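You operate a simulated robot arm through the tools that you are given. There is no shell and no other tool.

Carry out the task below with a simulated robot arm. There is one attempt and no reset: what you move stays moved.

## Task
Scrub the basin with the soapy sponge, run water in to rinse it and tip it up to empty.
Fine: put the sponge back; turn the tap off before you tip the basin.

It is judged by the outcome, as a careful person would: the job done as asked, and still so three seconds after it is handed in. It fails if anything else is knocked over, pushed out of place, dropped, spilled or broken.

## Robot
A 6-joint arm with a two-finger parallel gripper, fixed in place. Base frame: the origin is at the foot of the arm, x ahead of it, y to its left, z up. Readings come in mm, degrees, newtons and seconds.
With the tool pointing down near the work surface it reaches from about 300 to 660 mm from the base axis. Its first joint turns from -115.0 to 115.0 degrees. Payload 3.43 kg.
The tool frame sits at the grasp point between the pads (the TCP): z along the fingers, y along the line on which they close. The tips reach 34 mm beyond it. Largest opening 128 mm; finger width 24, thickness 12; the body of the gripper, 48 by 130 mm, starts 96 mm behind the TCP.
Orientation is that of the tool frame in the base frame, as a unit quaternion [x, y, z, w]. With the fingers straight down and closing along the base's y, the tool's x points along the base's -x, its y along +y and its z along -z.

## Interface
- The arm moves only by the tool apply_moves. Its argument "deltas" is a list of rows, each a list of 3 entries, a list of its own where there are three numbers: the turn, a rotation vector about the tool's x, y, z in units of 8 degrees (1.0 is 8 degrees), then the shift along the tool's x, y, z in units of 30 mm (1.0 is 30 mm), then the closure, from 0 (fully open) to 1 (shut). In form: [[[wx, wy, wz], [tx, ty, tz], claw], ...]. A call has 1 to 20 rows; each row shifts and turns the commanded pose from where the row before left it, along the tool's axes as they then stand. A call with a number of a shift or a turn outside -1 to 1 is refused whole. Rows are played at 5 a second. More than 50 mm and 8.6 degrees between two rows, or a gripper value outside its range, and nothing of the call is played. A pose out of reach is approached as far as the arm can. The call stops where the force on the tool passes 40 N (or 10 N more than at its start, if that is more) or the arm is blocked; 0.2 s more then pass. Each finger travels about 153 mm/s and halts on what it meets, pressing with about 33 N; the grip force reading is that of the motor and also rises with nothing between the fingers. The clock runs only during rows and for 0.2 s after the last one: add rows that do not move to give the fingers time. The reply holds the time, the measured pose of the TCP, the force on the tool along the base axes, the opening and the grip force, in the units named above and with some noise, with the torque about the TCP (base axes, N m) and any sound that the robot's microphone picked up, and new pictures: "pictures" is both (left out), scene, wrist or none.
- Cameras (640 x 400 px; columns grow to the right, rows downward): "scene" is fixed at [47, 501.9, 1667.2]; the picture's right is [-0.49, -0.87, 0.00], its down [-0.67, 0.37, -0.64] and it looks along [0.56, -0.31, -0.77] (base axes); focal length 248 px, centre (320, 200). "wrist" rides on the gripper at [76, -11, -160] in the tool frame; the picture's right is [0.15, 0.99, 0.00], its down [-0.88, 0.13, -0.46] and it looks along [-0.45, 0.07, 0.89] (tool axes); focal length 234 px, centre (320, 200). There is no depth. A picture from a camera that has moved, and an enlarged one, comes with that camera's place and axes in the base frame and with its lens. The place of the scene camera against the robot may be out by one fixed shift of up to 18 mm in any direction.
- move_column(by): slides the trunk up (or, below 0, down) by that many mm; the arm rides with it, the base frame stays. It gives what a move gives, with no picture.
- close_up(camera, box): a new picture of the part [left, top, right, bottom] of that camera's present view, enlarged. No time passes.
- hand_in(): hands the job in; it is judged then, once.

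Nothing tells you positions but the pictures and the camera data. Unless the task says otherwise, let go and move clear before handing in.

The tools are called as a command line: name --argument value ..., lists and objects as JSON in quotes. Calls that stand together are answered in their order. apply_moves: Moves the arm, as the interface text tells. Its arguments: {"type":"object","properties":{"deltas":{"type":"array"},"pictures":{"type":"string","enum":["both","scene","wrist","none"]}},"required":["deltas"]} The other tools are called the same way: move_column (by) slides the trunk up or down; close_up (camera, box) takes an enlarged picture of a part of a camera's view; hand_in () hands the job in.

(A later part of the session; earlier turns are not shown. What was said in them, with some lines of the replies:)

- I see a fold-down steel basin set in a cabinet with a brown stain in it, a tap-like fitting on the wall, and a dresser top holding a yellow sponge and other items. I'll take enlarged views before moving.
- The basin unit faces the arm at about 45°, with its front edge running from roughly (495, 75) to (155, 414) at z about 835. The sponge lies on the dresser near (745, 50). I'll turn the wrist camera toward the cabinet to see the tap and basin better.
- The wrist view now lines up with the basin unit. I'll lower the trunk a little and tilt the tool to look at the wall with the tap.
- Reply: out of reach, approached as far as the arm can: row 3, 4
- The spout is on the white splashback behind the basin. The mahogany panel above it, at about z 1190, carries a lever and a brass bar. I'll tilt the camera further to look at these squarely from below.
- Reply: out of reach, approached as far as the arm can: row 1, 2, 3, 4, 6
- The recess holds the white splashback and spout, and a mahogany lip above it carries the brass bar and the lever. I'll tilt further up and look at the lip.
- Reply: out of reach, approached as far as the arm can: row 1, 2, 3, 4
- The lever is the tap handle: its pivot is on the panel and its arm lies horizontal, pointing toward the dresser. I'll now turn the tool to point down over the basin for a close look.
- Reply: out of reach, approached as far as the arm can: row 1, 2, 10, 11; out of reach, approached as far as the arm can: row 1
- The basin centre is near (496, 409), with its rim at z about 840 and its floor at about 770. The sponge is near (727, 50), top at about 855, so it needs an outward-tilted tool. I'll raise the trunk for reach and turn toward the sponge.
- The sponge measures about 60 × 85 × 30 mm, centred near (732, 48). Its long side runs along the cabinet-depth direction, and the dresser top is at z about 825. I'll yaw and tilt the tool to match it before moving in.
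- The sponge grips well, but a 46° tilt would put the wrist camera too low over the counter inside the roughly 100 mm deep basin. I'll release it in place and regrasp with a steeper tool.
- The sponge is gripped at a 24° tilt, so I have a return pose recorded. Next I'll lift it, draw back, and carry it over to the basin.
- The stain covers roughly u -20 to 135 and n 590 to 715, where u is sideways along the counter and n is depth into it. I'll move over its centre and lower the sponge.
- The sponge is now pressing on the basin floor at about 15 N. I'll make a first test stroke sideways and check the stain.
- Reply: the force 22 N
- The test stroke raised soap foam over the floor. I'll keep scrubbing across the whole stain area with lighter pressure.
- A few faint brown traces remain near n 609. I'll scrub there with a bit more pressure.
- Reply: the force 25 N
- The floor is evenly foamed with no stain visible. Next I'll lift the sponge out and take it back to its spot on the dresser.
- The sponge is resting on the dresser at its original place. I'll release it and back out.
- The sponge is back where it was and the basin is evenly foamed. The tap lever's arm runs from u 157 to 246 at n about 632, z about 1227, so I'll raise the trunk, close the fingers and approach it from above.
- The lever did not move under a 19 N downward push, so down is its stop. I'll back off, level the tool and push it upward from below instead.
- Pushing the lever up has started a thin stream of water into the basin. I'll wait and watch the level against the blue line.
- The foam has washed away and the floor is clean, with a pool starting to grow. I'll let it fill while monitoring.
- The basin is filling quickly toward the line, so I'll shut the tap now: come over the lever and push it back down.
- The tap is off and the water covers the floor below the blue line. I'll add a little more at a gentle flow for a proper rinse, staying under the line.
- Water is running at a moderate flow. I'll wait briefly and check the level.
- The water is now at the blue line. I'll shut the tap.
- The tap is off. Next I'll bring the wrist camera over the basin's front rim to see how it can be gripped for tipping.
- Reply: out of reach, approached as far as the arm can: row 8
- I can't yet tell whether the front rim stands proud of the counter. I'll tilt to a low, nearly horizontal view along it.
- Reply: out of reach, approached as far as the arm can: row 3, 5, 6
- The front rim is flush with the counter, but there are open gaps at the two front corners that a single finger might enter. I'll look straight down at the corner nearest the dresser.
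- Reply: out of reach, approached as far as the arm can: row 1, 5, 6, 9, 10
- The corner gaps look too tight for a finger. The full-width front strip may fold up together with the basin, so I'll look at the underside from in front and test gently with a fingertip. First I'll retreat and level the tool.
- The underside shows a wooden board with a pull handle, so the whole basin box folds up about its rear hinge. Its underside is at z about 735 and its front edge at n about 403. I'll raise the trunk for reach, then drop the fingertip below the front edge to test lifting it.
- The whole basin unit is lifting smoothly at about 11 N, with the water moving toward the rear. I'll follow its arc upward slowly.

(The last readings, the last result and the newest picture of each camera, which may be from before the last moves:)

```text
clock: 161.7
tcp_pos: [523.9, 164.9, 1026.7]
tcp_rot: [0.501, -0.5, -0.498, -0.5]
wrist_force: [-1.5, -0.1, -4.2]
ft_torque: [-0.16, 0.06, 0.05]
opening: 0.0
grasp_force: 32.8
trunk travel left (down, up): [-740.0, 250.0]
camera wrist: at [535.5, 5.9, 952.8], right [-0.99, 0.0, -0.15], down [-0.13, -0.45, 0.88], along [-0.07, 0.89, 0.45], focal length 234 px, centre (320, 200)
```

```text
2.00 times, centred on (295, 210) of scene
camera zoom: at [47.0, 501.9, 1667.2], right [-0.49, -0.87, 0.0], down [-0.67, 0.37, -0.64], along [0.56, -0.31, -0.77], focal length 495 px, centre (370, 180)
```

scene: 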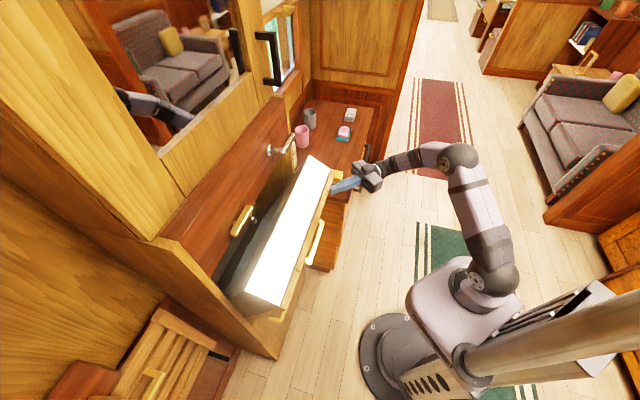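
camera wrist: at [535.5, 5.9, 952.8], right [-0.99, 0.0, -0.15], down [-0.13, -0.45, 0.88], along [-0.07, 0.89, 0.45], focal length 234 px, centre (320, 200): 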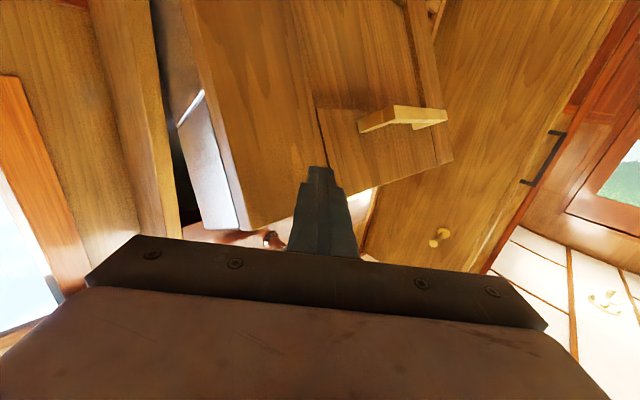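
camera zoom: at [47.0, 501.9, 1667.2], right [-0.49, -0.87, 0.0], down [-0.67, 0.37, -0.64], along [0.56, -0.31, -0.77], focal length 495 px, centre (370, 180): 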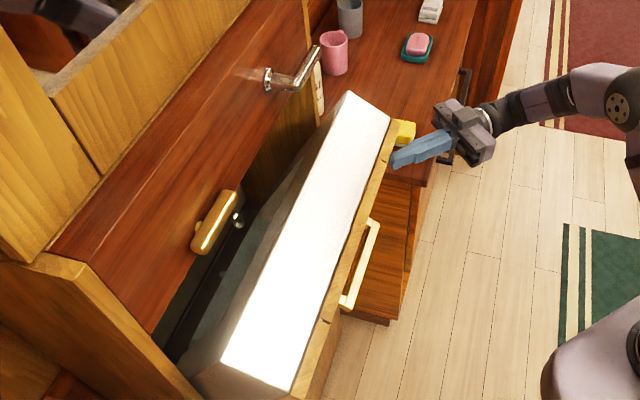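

apply_moves --deltas '[[[0, 0, 0], [-0.37, -0.24, 0.24], 1], [[0, 0, 0], [-0.35, -0.25, 0.25], 1], [[0, 0, 0], [-0.33, -0.26, 0.26], 1], [[0, 0, 0], [-0.3, -0.27, 0.27], 1], [[0, 0, 0], [0, 0, 0], 1]]' --pictures "both"

close_up --camera "scene" --box '[200, 110, 390, 310]'

```text
clock: 162.9
tcp_pos: [554.7, 194.7, 1068.1]
tcp_rot: [0.501, -0.5, -0.499, -0.5]
wrist_force: [-0.6, -1.7, -3.4]
ft_torque: [-0.04, 0.01, -0.01]
opening: 0.0
grasp_force: 33.4
trunk travel left (down, up): [-740.0, 250.0]
camera wrist: at [566.4, 35.2, 993.1], right [-0.99, 0.0, -0.15], down [-0.13, -0.45, 0.88], along [-0.07, 0.89, 0.45], focal length 234 px, centre (320, 200)
```

scene: 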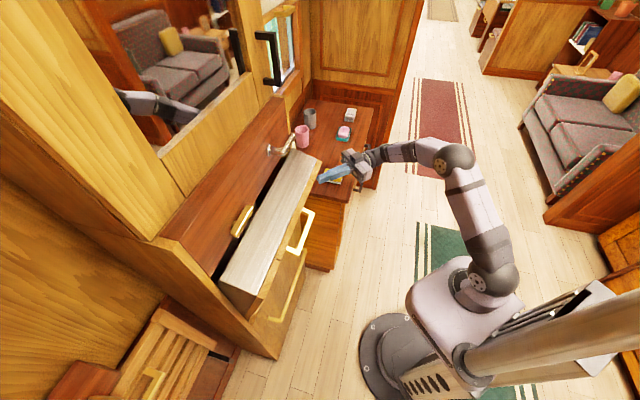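
wrist: 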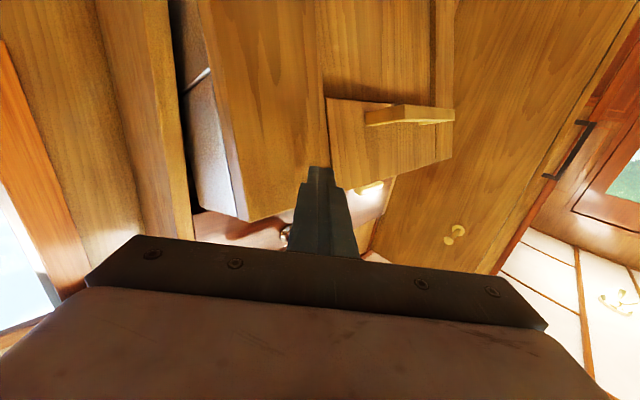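

```text
2.00 times, centred on (295, 210) of scene
camera zoom: at [47.0, 501.9, 1667.2], right [-0.49, -0.87, 0.0], down [-0.67, 0.37, -0.64], along [0.56, -0.31, -0.77], focal length 495 px, centre (370, 180)
```

zoom: 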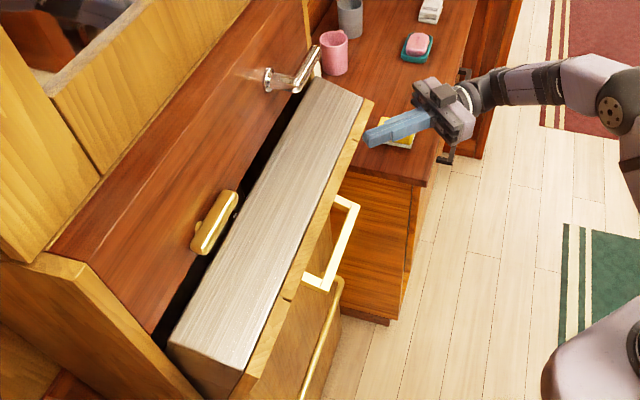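

The unit is tipped to nearly 70° and its top edge is close to the brass bar. I'll hold here to let it drain.

apply_moves --deltas '[[[0, 0, 0], [0, 0, 0], 1], [[0, 0, 0], [0, 0, 0], 1], [[0, 0, 0], [0, 0, 0], 1], [[0, 0, 0], [0, 0, 0], 1], [[0, 0, 0], [0, 0, 0], 1], [[0, 0, 0], [0, 0, 0], 1], [[0, 0, 0], [0, 0, 0], 1], [[0, 0, 0], [0, 0, 0], 1], [[0, 0, 0], [0, 0, 0], 1], [[0, 0, 0], [0, 0, 0], 1]]' --pictures "wrist"

close_up --camera "scene" --box '[215, 130, 325, 290]'

close_up --camera "scene" --box '[255, 110, 345, 190]'

close_up --camera "wrist" --box '[120, 60, 320, 240]'

```text
clock: 165.1
tcp_pos: [554.1, 194.9, 1065.7]
tcp_rot: [0.502, -0.5, -0.499, -0.499]
wrist_force: [-0.3, -0.2, -0.1]
ft_torque: [-0.02, -0.01, 0.02]
opening: 0.0
grasp_force: 33.3
trunk travel left (down, up): [-740.0, 250.0]
camera wrist: at [565.9, 35.4, 992.6], right [-0.99, 0.0, -0.15], down [-0.13, -0.45, 0.88], along [-0.07, 0.89, 0.45], focal length 234 px, centre (320, 200)
```

wrist: 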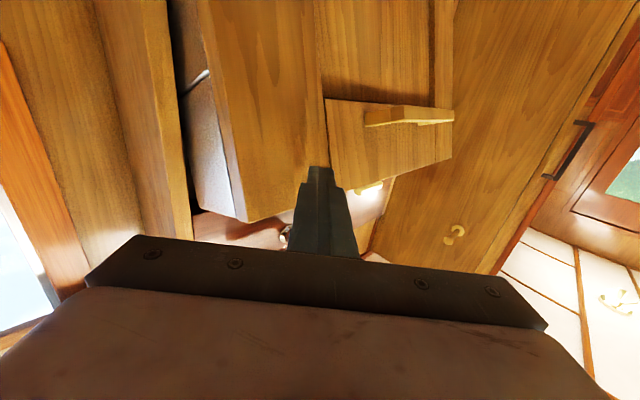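

```text
2.50 times, centred on (270, 210) of scene
camera zoom: at [47.0, 501.9, 1667.2], right [-0.49, -0.87, 0.0], down [-0.67, 0.37, -0.64], along [0.56, -0.31, -0.77], focal length 619 px, centre (445, 175)
```

zoom: 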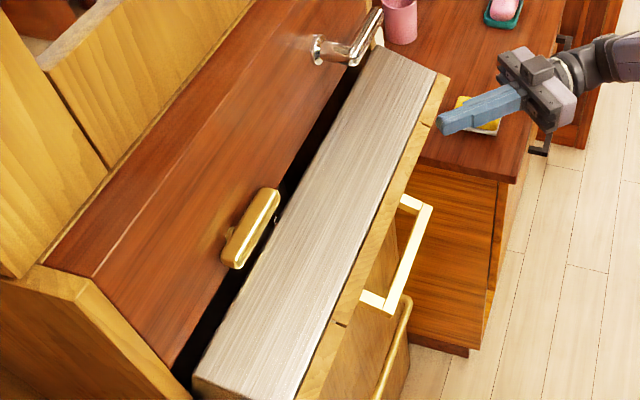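

```text
5.00 times, centred on (300, 150) of scene
camera zoom: at [47.0, 501.9, 1667.2], right [-0.49, -0.87, 0.0], down [-0.67, 0.37, -0.64], along [0.56, -0.31, -0.77], focal length 1238 px, centre (420, 450)
```

zoom: 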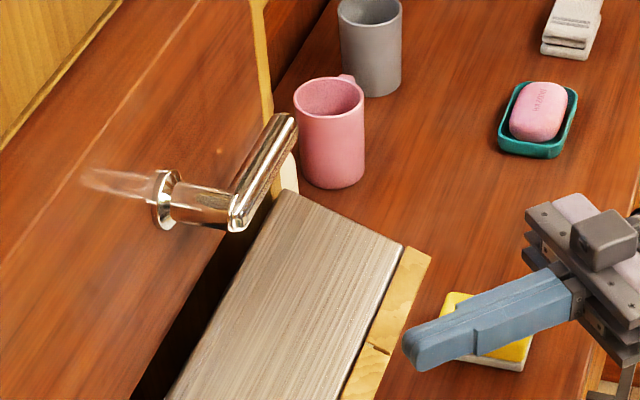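

```text
2.22 times, centred on (220, 150) of wrist
camera zoom: at [565.9, 35.4, 992.6], right [-0.99, 0.0, -0.15], down [-0.13, -0.45, 0.88], along [-0.07, 0.89, 0.45], focal length 520 px, centre (542, 311)
```

zoom: 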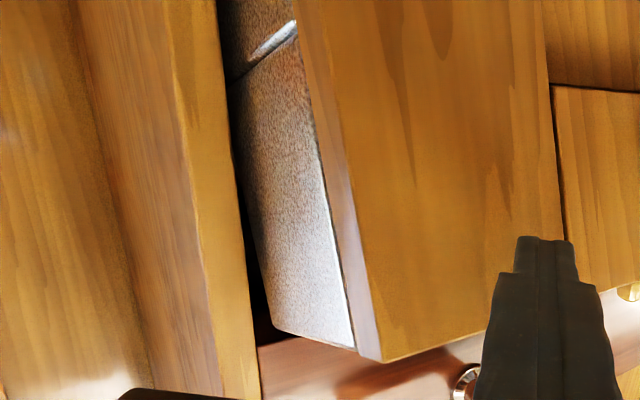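

The force has dropped to zero, so the unit may be staying up on its own. I'll back the finger off a few millimetres, still positioned to catch it, and check.

apply_moves --deltas '[[[0, 0, 0], [0, 0.1, -0.1], 1], [[0, 0, 0], [0, 0.1, -0.1], 1], [[0, 0, 0], [0, 0.1, -0.1], 1], [[0, 0, 0], [0, 0, 0], 1], [[0, 0, 0], [0, 0, 0], 1], [[0, 0, 0], [0, 0, 0], 1], [[0, 0, 0], [0, 0, 0], 1], [[0, 0, 0], [0, 0, 0], 1]]' --pictures "wrist"

close_up --camera "scene" --box '[215, 130, 325, 290]'

close_up --camera "wrist" --box '[120, 60, 320, 240]'

```text
clock: 166.9
tcp_pos: [543.6, 185.2, 1066.8]
tcp_rot: [0.501, -0.501, -0.499, -0.5]
wrist_force: [0.3, -0.1, 0.2]
ft_torque: [0.01, -0.02, -0.03]
opening: 0.1
grasp_force: 33.2
trunk travel left (down, up): [-740.0, 250.0]
camera wrist: at [556.1, 25.7, 992.1], right [-0.99, 0.0, -0.15], down [-0.13, -0.45, 0.88], along [-0.07, 0.89, 0.45], focal length 234 px, centre (320, 200)
```

wrist: 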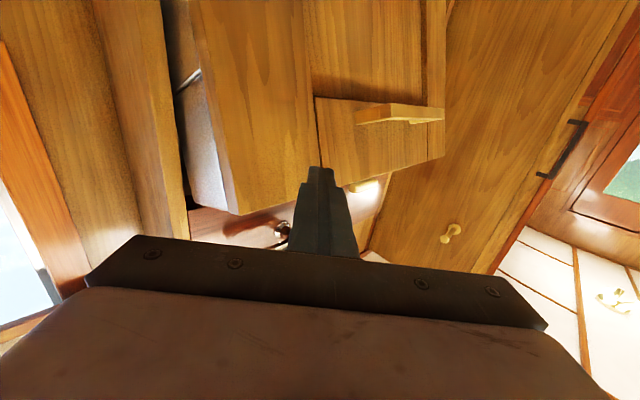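

```text
2.50 times, centred on (270, 210) of scene
camera zoom: at [47.0, 501.9, 1667.2], right [-0.49, -0.87, 0.0], down [-0.67, 0.37, -0.64], along [0.56, -0.31, -0.77], focal length 619 px, centre (445, 175)
```

zoom: 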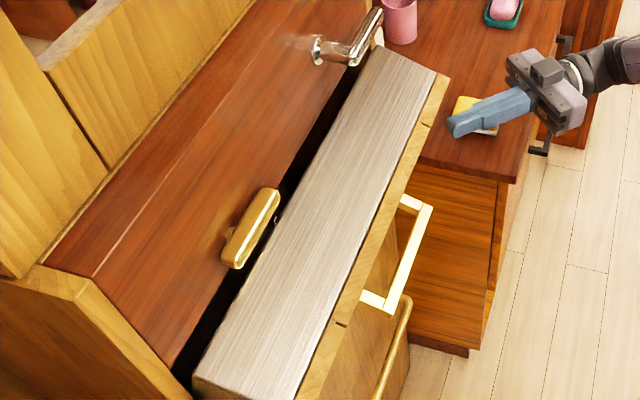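

```text
2.22 times, centred on (220, 150) of wrist
camera zoom: at [556.1, 25.7, 992.1], right [-0.99, 0.0, -0.15], down [-0.13, -0.45, 0.88], along [-0.07, 0.89, 0.45], focal length 520 px, centre (542, 311)
```

zoom: 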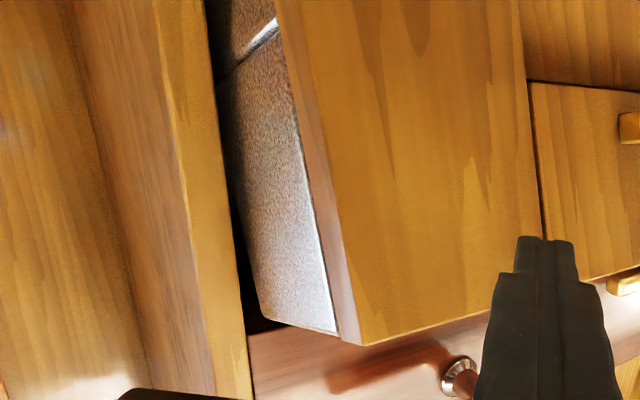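

close_up --camera "scene" --box '[235, 195, 285, 245]'

close_up --camera "scene" --box '[255, 150, 305, 200]'

close_up --camera "scene" --box '[200, 240, 400, 400]'

```text
8.00 times, centred on (260, 220) of scene
camera zoom: at [47.0, 501.9, 1667.2], right [-0.49, -0.87, 0.0], down [-0.67, 0.37, -0.64], along [0.56, -0.31, -0.77], focal length 1980 px, centre (800, 40)
```

zoom: 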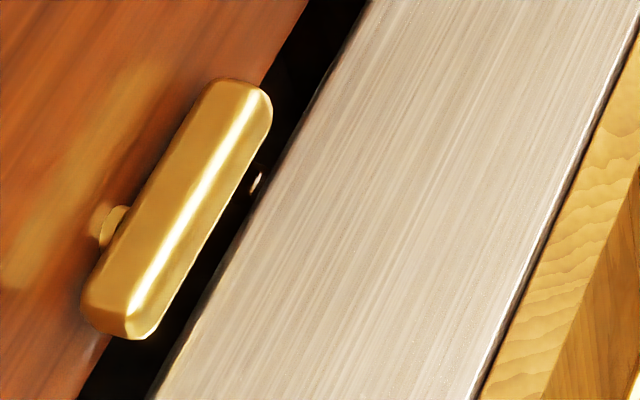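

```text
8.00 times, centred on (280, 175) of scene
camera zoom: at [47.0, 501.9, 1667.2], right [-0.49, -0.87, 0.0], down [-0.67, 0.37, -0.64], along [0.56, -0.31, -0.77], focal length 1980 px, centre (640, 400)
```

zoom: 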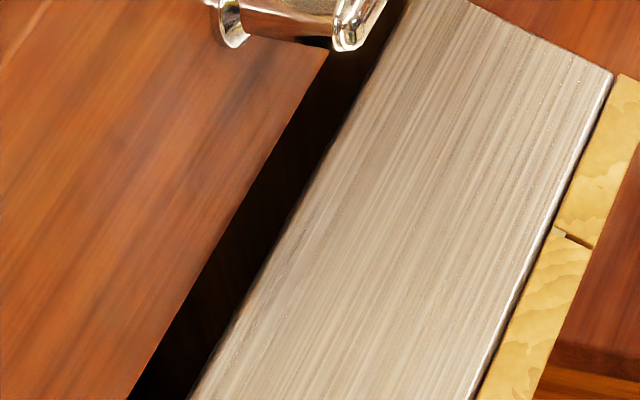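

```text
2.50 times, centred on (300, 320) of scene
camera zoom: at [47.0, 501.9, 1667.2], right [-0.49, -0.87, 0.0], down [-0.67, 0.37, -0.64], along [0.56, -0.31, -0.77], focal length 619 px, centre (370, -100)
```

zoom: 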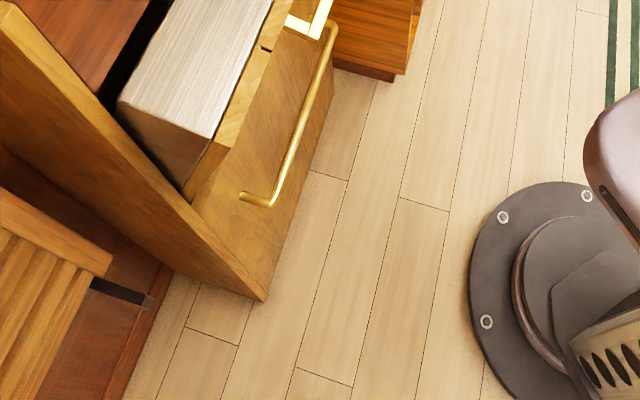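

The unit stays up by itself and nothing has spilled. I'll nudge it gently to see whether it has any travel left before its stop.

apply_moves --deltas '[[[0, 0, 0], [0, -0.15, 0.15], 1], [[0, 0, 0], [0, -0.15, 0.15], 1], [[0, 0, 0], [0, -0.08, 0.08], 1], [[0, 0, 0], [0, -0.08, 0.08], 1], [[0, 0, 0], [0, 0, 0], 1]]' --pictures "none"

close_up --camera "scene" --box '[215, 130, 325, 290]'

```text
clock: 168.1
tcp_pos: [556.8, 198.4, 1069.7]
tcp_rot: [0.501, -0.499, -0.499, -0.5]
wrist_force: [-5.0, -5.9, 3.7]
ft_torque: [0.18, -0.09, 0.09]
opening: 0.0
grasp_force: 33.0
trunk travel left (down, up): [-740.0, 250.0]
```

```text
2.50 times, centred on (270, 210) of scene
camera zoom: at [47.0, 501.9, 1667.2], right [-0.49, -0.87, 0.0], down [-0.67, 0.37, -0.64], along [0.56, -0.31, -0.77], focal length 619 px, centre (445, 175)
```

zoom: 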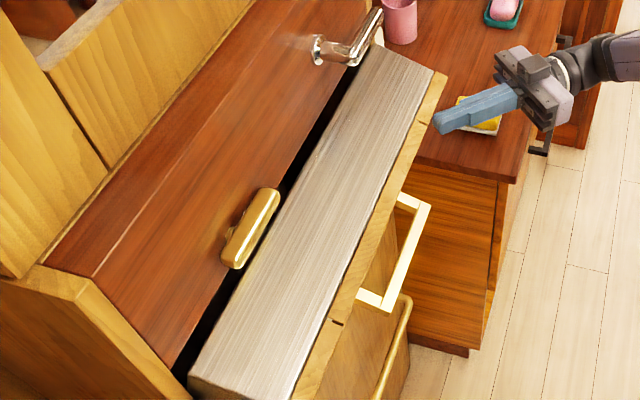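

apply_moves --deltas '[[[0, 0, 0], [-0.05, -0.1, 0.1], 1], [[0, 0, 0], [-0.05, -0.1, 0.1], 1], [[0, 0, 0], [-0.05, -0.1, 0.1], 1], [[0, 0, 0], [0, 0, 0], 1]]' --pictures "none"

close_up --camera "scene" --box '[215, 130, 325, 290]'

close_up --camera "scene" --box '[255, 110, 345, 190]'

```text
clock: 169.1
tcp_pos: [565.9, 208.0, 1072.3]
tcp_rot: [0.502, -0.5, -0.499, -0.5]
wrist_force: [-3.6, -5.8, 2.8]
ft_torque: [0.19, -0.1, 0.07]
opening: 0.0
grasp_force: 33.2
trunk travel left (down, up): [-740.0, 250.0]
```

```text
2.50 times, centred on (270, 210) of scene
camera zoom: at [47.0, 501.9, 1667.2], right [-0.49, -0.87, 0.0], down [-0.67, 0.37, -0.64], along [0.56, -0.31, -0.77], focal length 619 px, centre (445, 175)
```

zoom: 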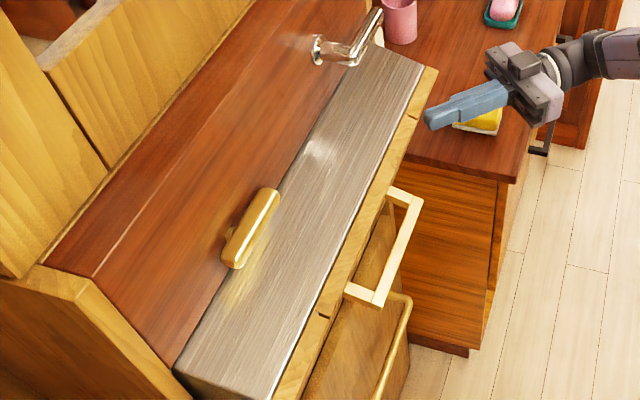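

```text
5.00 times, centred on (300, 150) of scene
camera zoom: at [47.0, 501.9, 1667.2], right [-0.49, -0.87, 0.0], down [-0.67, 0.37, -0.64], along [0.56, -0.31, -0.77], focal length 1238 px, centre (420, 450)
```

zoom: 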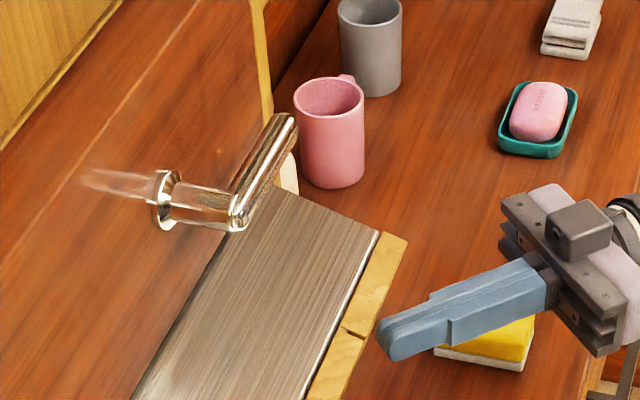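

apply_moves --deltas '[[[0, 0, 0], [0, -0.2, 0.2], 1], [[0, 0, 0], [0, -0.2, 0.2], 1], [[0, 0, 0], [0, -0.2, 0.2], 1], [[0, 0, 0], [0, -0.2, 0.2], 1], [[0, 0, 0], [0, 0, 0], 1]]' --pictures "both"

close_up --camera "scene" --box '[215, 130, 325, 290]'

```text
clock: 170.3
tcp_pos: [590.0, 231.1, 1071.0]
tcp_rot: [0.501, -0.5, -0.5, -0.5]
wrist_force: [-2.6, -5.1, 3.6]
ft_torque: [0.17, -0.05, 0.03]
opening: 0.0
grasp_force: 32.7
trunk travel left (down, up): [-740.0, 250.0]
camera wrist: at [601.8, 72.8, 995.9], right [-0.99, 0.0, -0.15], down [-0.13, -0.45, 0.88], along [-0.07, 0.89, 0.45], focal length 234 px, centre (320, 200)
```

scene: 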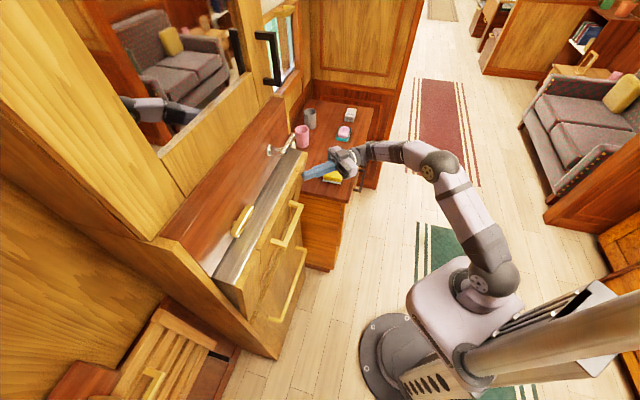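
wrist: 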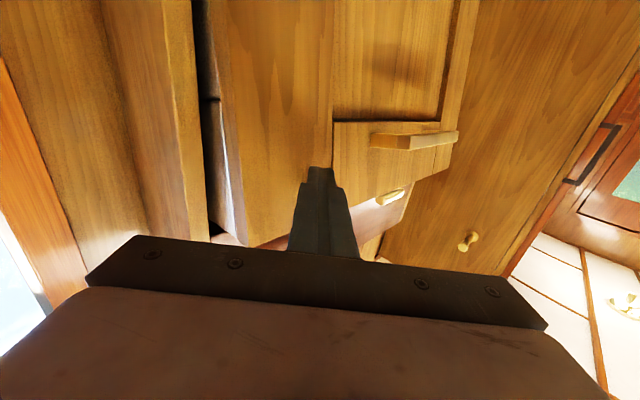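

```text
2.50 times, centred on (270, 210) of scene
camera zoom: at [47.0, 501.9, 1667.2], right [-0.49, -0.87, 0.0], down [-0.67, 0.37, -0.64], along [0.56, -0.31, -0.77], focal length 619 px, centre (445, 175)
```

zoom: 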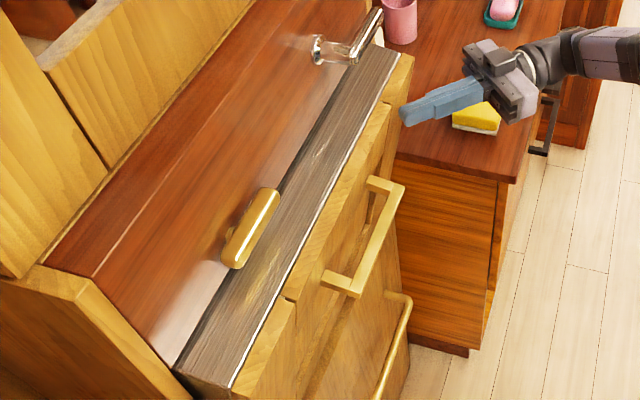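

apply_moves --deltas '[[[0, 0, 0], [0, -0.2, 0.2], 1], [[0, 0, 0], [0, -0.2, 0.2], 1], [[0, 0, 0], [0, -0.2, 0.2], 1], [[0, 0, 0], [0, -0.2, 0.2], 1], [[0, 0, 0], [0, 0, 0], 1]]' --pictures "wrist"

close_up --camera "scene" --box '[215, 130, 325, 290]'

```text
clock: 171.5
tcp_pos: [612.7, 256.5, 1071.8]
tcp_rot: [0.501, -0.501, -0.498, -0.5]
wrist_force: [-2.2, -5.2, 3.6]
ft_torque: [0.21, -0.09, 0.01]
opening: 0.2
grasp_force: 33.5
trunk travel left (down, up): [-740.0, 250.0]
camera wrist: at [625.2, 96.7, 997.3], right [-0.99, 0.0, -0.15], down [-0.13, -0.45, 0.88], along [-0.07, 0.89, 0.45], focal length 234 px, centre (320, 200)
```

wrist: 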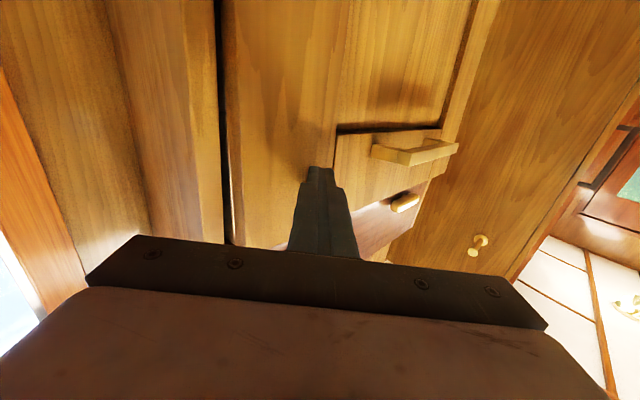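

```text
2.50 times, centred on (270, 210) of scene
camera zoom: at [47.0, 501.9, 1667.2], right [-0.49, -0.87, 0.0], down [-0.67, 0.37, -0.64], along [0.56, -0.31, -0.77], focal length 619 px, centre (445, 175)
```

zoom: 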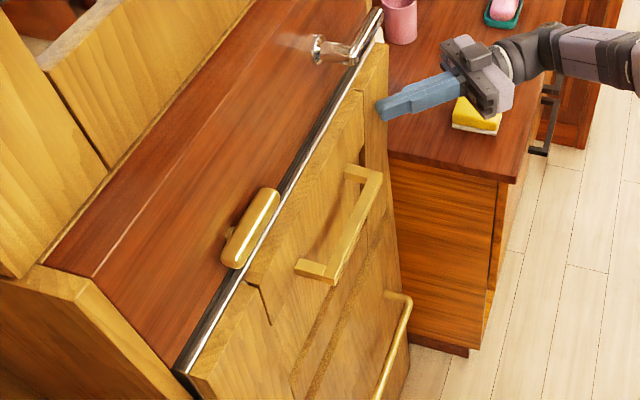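

apply_moves --deltas '[[[0, 0, 0], [0, -0.15, 0.15], 1], [[0, 0, 0], [0, -0.15, 0.15], 1], [[0, 0, 0], [0, -0.15, 0.15], 1], [[0, 0, 0], [0, 0, 0], 1]]' --pictures "wrist"

close_up --camera "scene" --box '[215, 130, 325, 290]'

```text
clock: 172.5
tcp_pos: [626.2, 269.1, 1073.7]
tcp_rot: [0.501, -0.5, -0.499, -0.5]
wrist_force: [-3.6, -4.2, 6.2]
ft_torque: [0.26, -0.12, 0.1]
opening: 0.0
grasp_force: 33.0
trunk travel left (down, up): [-740.0, 250.0]
camera wrist: at [638.9, 109.9, 998.5], right [-0.99, 0.0, -0.15], down [-0.13, -0.45, 0.88], along [-0.07, 0.89, 0.45], focal length 234 px, centre (320, 200)
```

wrist: 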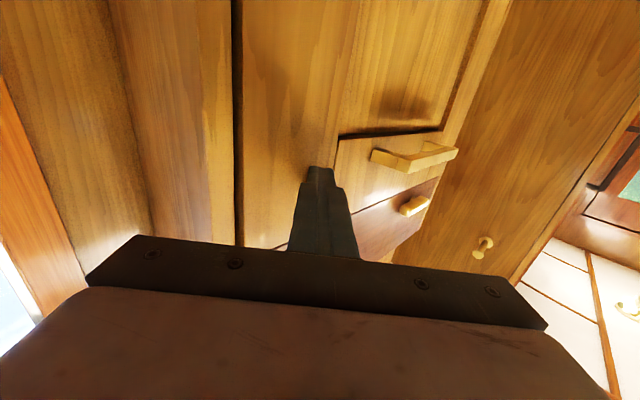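

```text
2.50 times, centred on (270, 210) of scene
camera zoom: at [47.0, 501.9, 1667.2], right [-0.49, -0.87, 0.0], down [-0.67, 0.37, -0.64], along [0.56, -0.31, -0.77], focal length 619 px, centre (445, 175)
```

zoom: 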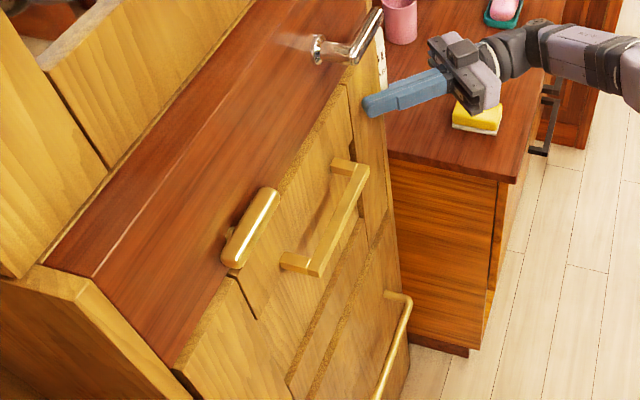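

apply_moves --deltas '[[[0, 0, 0], [0, -0.12, 0.12], 1], [[0, 0, 0], [0, -0.12, 0.12], 1], [[0, 0, 0], [0, 0, 0], 1]]' --pictures "none"

close_up --camera "scene" --box '[215, 130, 325, 290]'

```text
clock: 173.3
tcp_pos: [631.5, 274.5, 1074.2]
tcp_rot: [0.502, -0.498, -0.5, -0.5]
wrist_force: [-17.4, -17.9, 5.5]
ft_torque: [0.13, -0.07, 0.43]
opening: 0.0
grasp_force: 33.0
trunk travel left (down, up): [-740.0, 250.0]
```

```text
2.50 times, centred on (270, 210) of scene
camera zoom: at [47.0, 501.9, 1667.2], right [-0.49, -0.87, 0.0], down [-0.67, 0.37, -0.64], along [0.56, -0.31, -0.77], focal length 619 px, centre (445, 175)
```

zoom: 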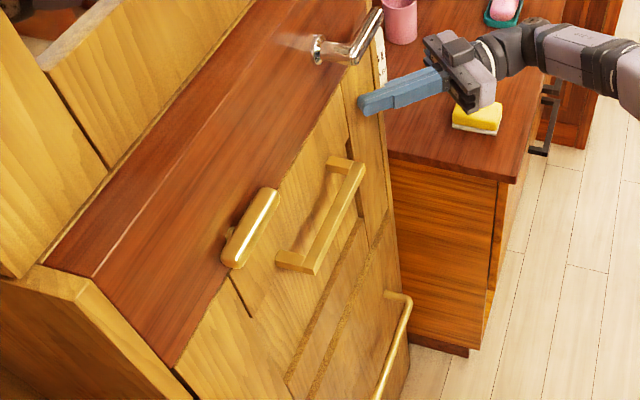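

The unit has folded flush against its stop. I'll back off slowly and check that it stays closed.

apply_moves --deltas '[[[0, 0, 0], [0, 0.15, -0.15], 1], [[0, 0, 0], [0, 0.2, -0.2], 1], [[0, 0, 0], [0, 0.3, -0.3], 1], [[0, 0, 0], [0, 0, 0], 1], [[0, 0, 0], [0, 0, 0], 1], [[0, 0, 0], [0, 0, 0], 1], [[0, 0, 0], [0, 0, 0], 1], [[0, 0, 0], [0, 0, 0], 1], [[0, 0, 0], [0, 0, 0], 1], [[0, 0, 0], [0, 0, 0], 1], [[0, 0, 0], [0, 0, 0], 1], [[0, 0, 0], [0, 0, 0], 1], [[0, 0, 0], [0, 0, 0], 1], [[0, 0, 0], [0, 0, 0], 1], [[0, 0, 0], [0, 0, 0], 1], [[0, 0, 0], [0, 0, 0], 1], [[0, 0, 0], [0, 0, 0], 1], [[0, 0, 0], [0, 0, 0], 1], [[0, 0, 0], [0, 0, 0], 1], [[0, 0, 0], [0, 0, 0], 1]]' --pictures "both"

close_up --camera "scene" --box '[215, 130, 325, 290]'

close_up --camera "scene" --box '[255, 110, 345, 190]'

```text
clock: 177.5
tcp_pos: [614.9, 257.1, 1071.4]
tcp_rot: [0.502, -0.5, -0.499, -0.499]
wrist_force: [1.0, -0.1, 0.3]
ft_torque: [0.02, 0.03, 0.02]
opening: 0.0
grasp_force: 32.6
trunk travel left (down, up): [-740.0, 250.0]
camera wrist: at [627.2, 97.9, 997.0], right [-0.99, 0.0, -0.15], down [-0.13, -0.45, 0.88], along [-0.07, 0.89, 0.45], focal length 234 px, centre (320, 200)
```

scene: 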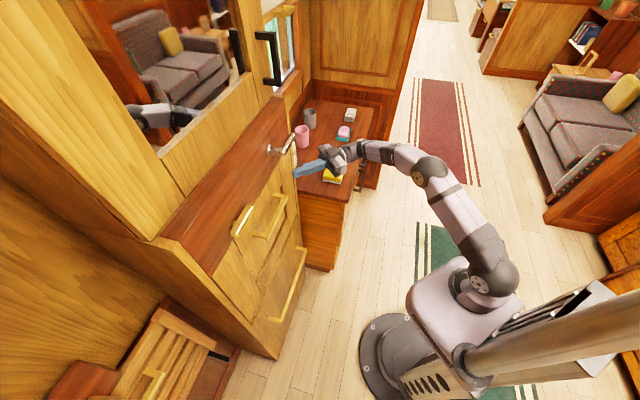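
wrist: 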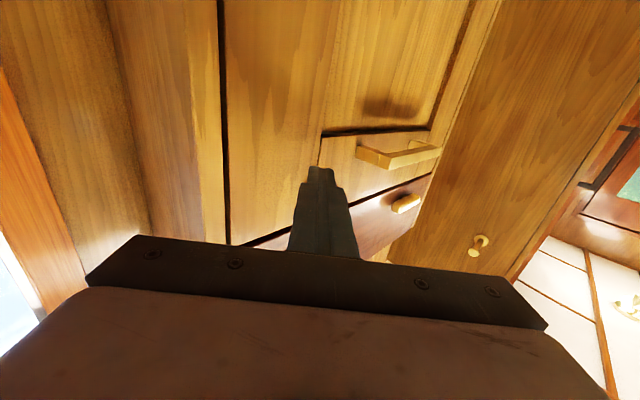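

```text
2.50 times, centred on (270, 210) of scene
camera zoom: at [47.0, 501.9, 1667.2], right [-0.49, -0.87, 0.0], down [-0.67, 0.37, -0.64], along [0.56, -0.31, -0.77], focal length 619 px, centre (445, 175)
```

zoom: 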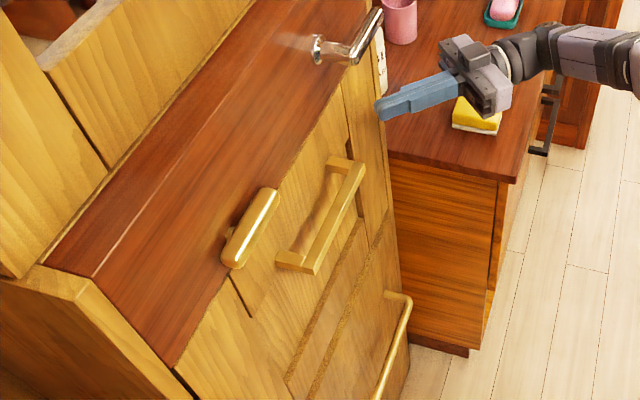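

```text
5.00 times, centred on (300, 150) of scene
camera zoom: at [47.0, 501.9, 1667.2], right [-0.49, -0.87, 0.0], down [-0.67, 0.37, -0.64], along [0.56, -0.31, -0.77], focal length 1238 px, centre (420, 450)
```

zoom: 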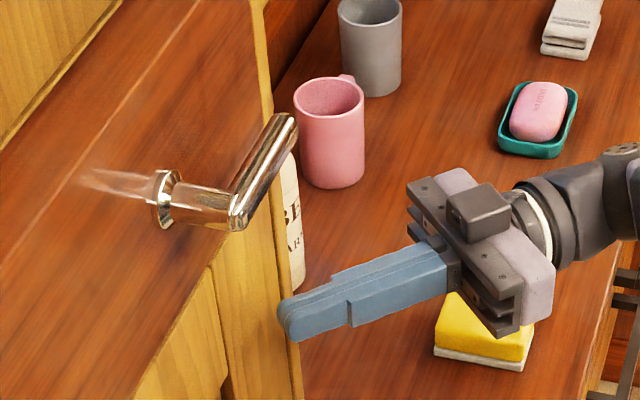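

The basin unit stays closed, the tap is off and nothing has spilled. I'll move the arm clear and do a final check.

apply_moves --deltas '[[[0, 0, 0], [0, 0.7, -0.7], 1], [[0, 0, 0], [0, 0.7, -0.7], 1], [[0, 0, 0], [0, 0.7, -0.7], 1], [[0, 0, 0], [0, 0.7, -0.7], 1], [[0, 0, 0], [0, 0.7, -0.7], 1], [[0, 0, 0], [0, 0.7, -0.7], 1], [[0, 0, 0], [0, 0.7, -0.7], 1], [[0, 0, 0], [0, 0.7, -0.7], 1], [[0, 0, 0], [0, 0, 0], 1], [[0, 0, 0], [0, 0, 0], 1], [[0, 0, 0], [0, 0, 0], 1], [[0, 0, 0], [0, 0, 0], 1], [[0, 0, 0], [0, 0, 0], 1], [[0, 0, 0], [0, 0, 0], 1]]' --pictures "both"

close_up --camera "scene" --box '[200, 80, 420, 340]'

close_up --camera "scene" --box '[290, 100, 410, 210]'

```text
clock: 180.5
tcp_pos: [449.6, 89.1, 1073.0]
tcp_rot: [0.501, -0.501, -0.498, -0.5]
wrist_force: [0.2, 0.1, 0.1]
ft_torque: [0.01, -0.01, 0.01]
opening: 0.0
grasp_force: 33.2
trunk travel left (down, up): [-740.0, 250.0]
camera wrist: at [461.6, -70.0, 997.8], right [-0.99, 0.0, -0.15], down [-0.13, -0.45, 0.88], along [-0.07, 0.89, 0.45], focal length 234 px, centre (320, 200)
```

scene: 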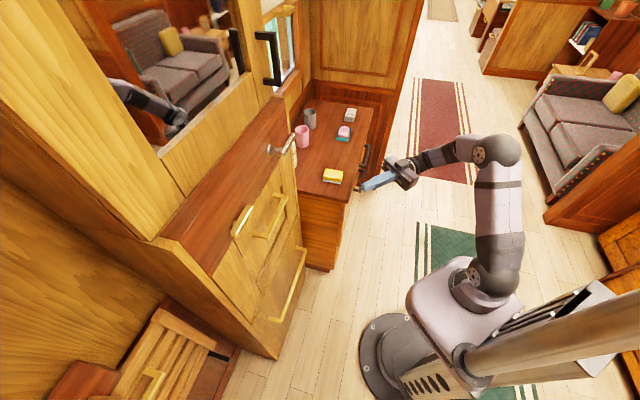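
wrist: 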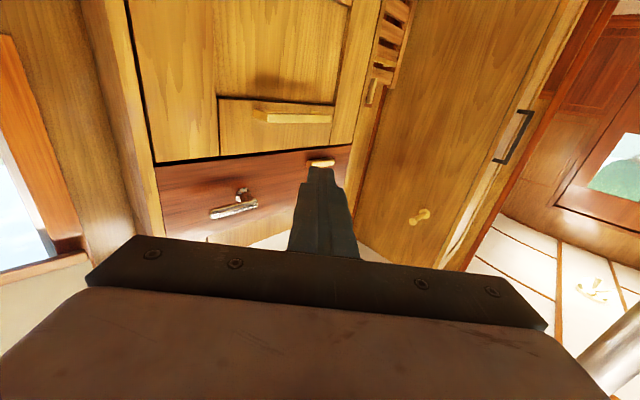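

```text
1.54 times, centred on (310, 210) of scene
camera zoom: at [47.0, 501.9, 1667.2], right [-0.49, -0.87, 0.0], down [-0.67, 0.37, -0.64], along [0.56, -0.31, -0.77], focal length 381 px, centre (335, 185)
```

zoom: 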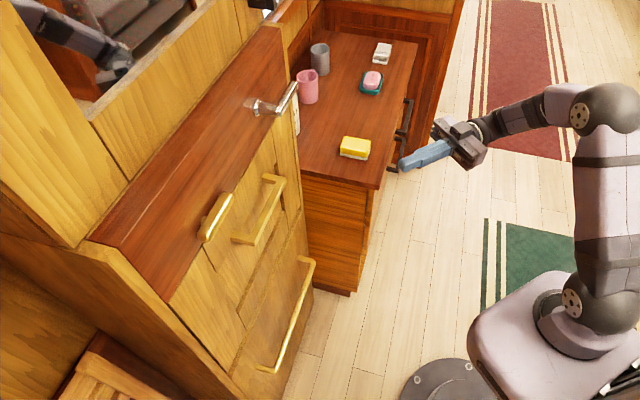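

```text
3.64 times, centred on (350, 155) of scene
camera zoom: at [47.0, 501.9, 1667.2], right [-0.49, -0.87, 0.0], down [-0.67, 0.37, -0.64], along [0.56, -0.31, -0.77], focal length 900 px, centre (211, 364)
```

zoom: 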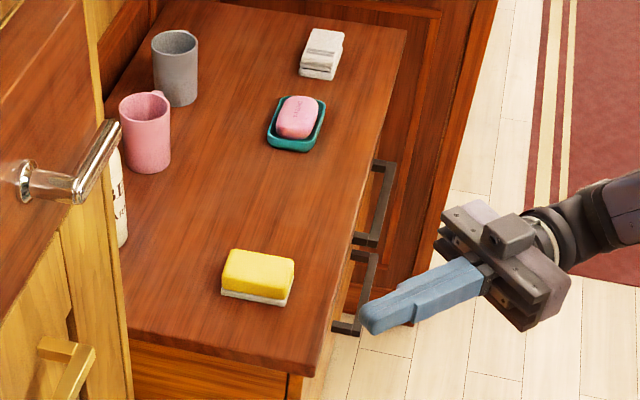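

The basin is scrubbed, rinsed and tipped up on its hinge, where it stays. The tap is off, the sponge is back in its place, nothing else has moved and the arm is clear. I couldn't see inside the folded basin to confirm it is empty. I'm handing the job in.

hand_in

```text
The job is handed in.
```

The job is handed in: the basin is scrubbed, rinsed and tipped up, with the tap turned off before I tipped it. I couldn't see inside the basin once it folded, so I haven't confirmed that it is empty.

- **Scrubbing:** I worked the soapy sponge over the whole stain. When the water cleared the foam, no stain was left on the floor of the basin.
- **Sponge:** It is back in its original spot on the dresser.
- **Rinsing:** I ran water up to the blue line in the basin, then closed the tap. It stayed off while the basin was tipped.
- **Tipping:** The whole basin unit folds up on its rear hinge. I held it at about 65–70° for a few seconds to let it drain, then pushed it fully closed. It has stayed there by itself, and I left it folded up because the task didn't ask for it to be lowered again.

I saw no water on the floor, and nothing else was moved or knocked over.
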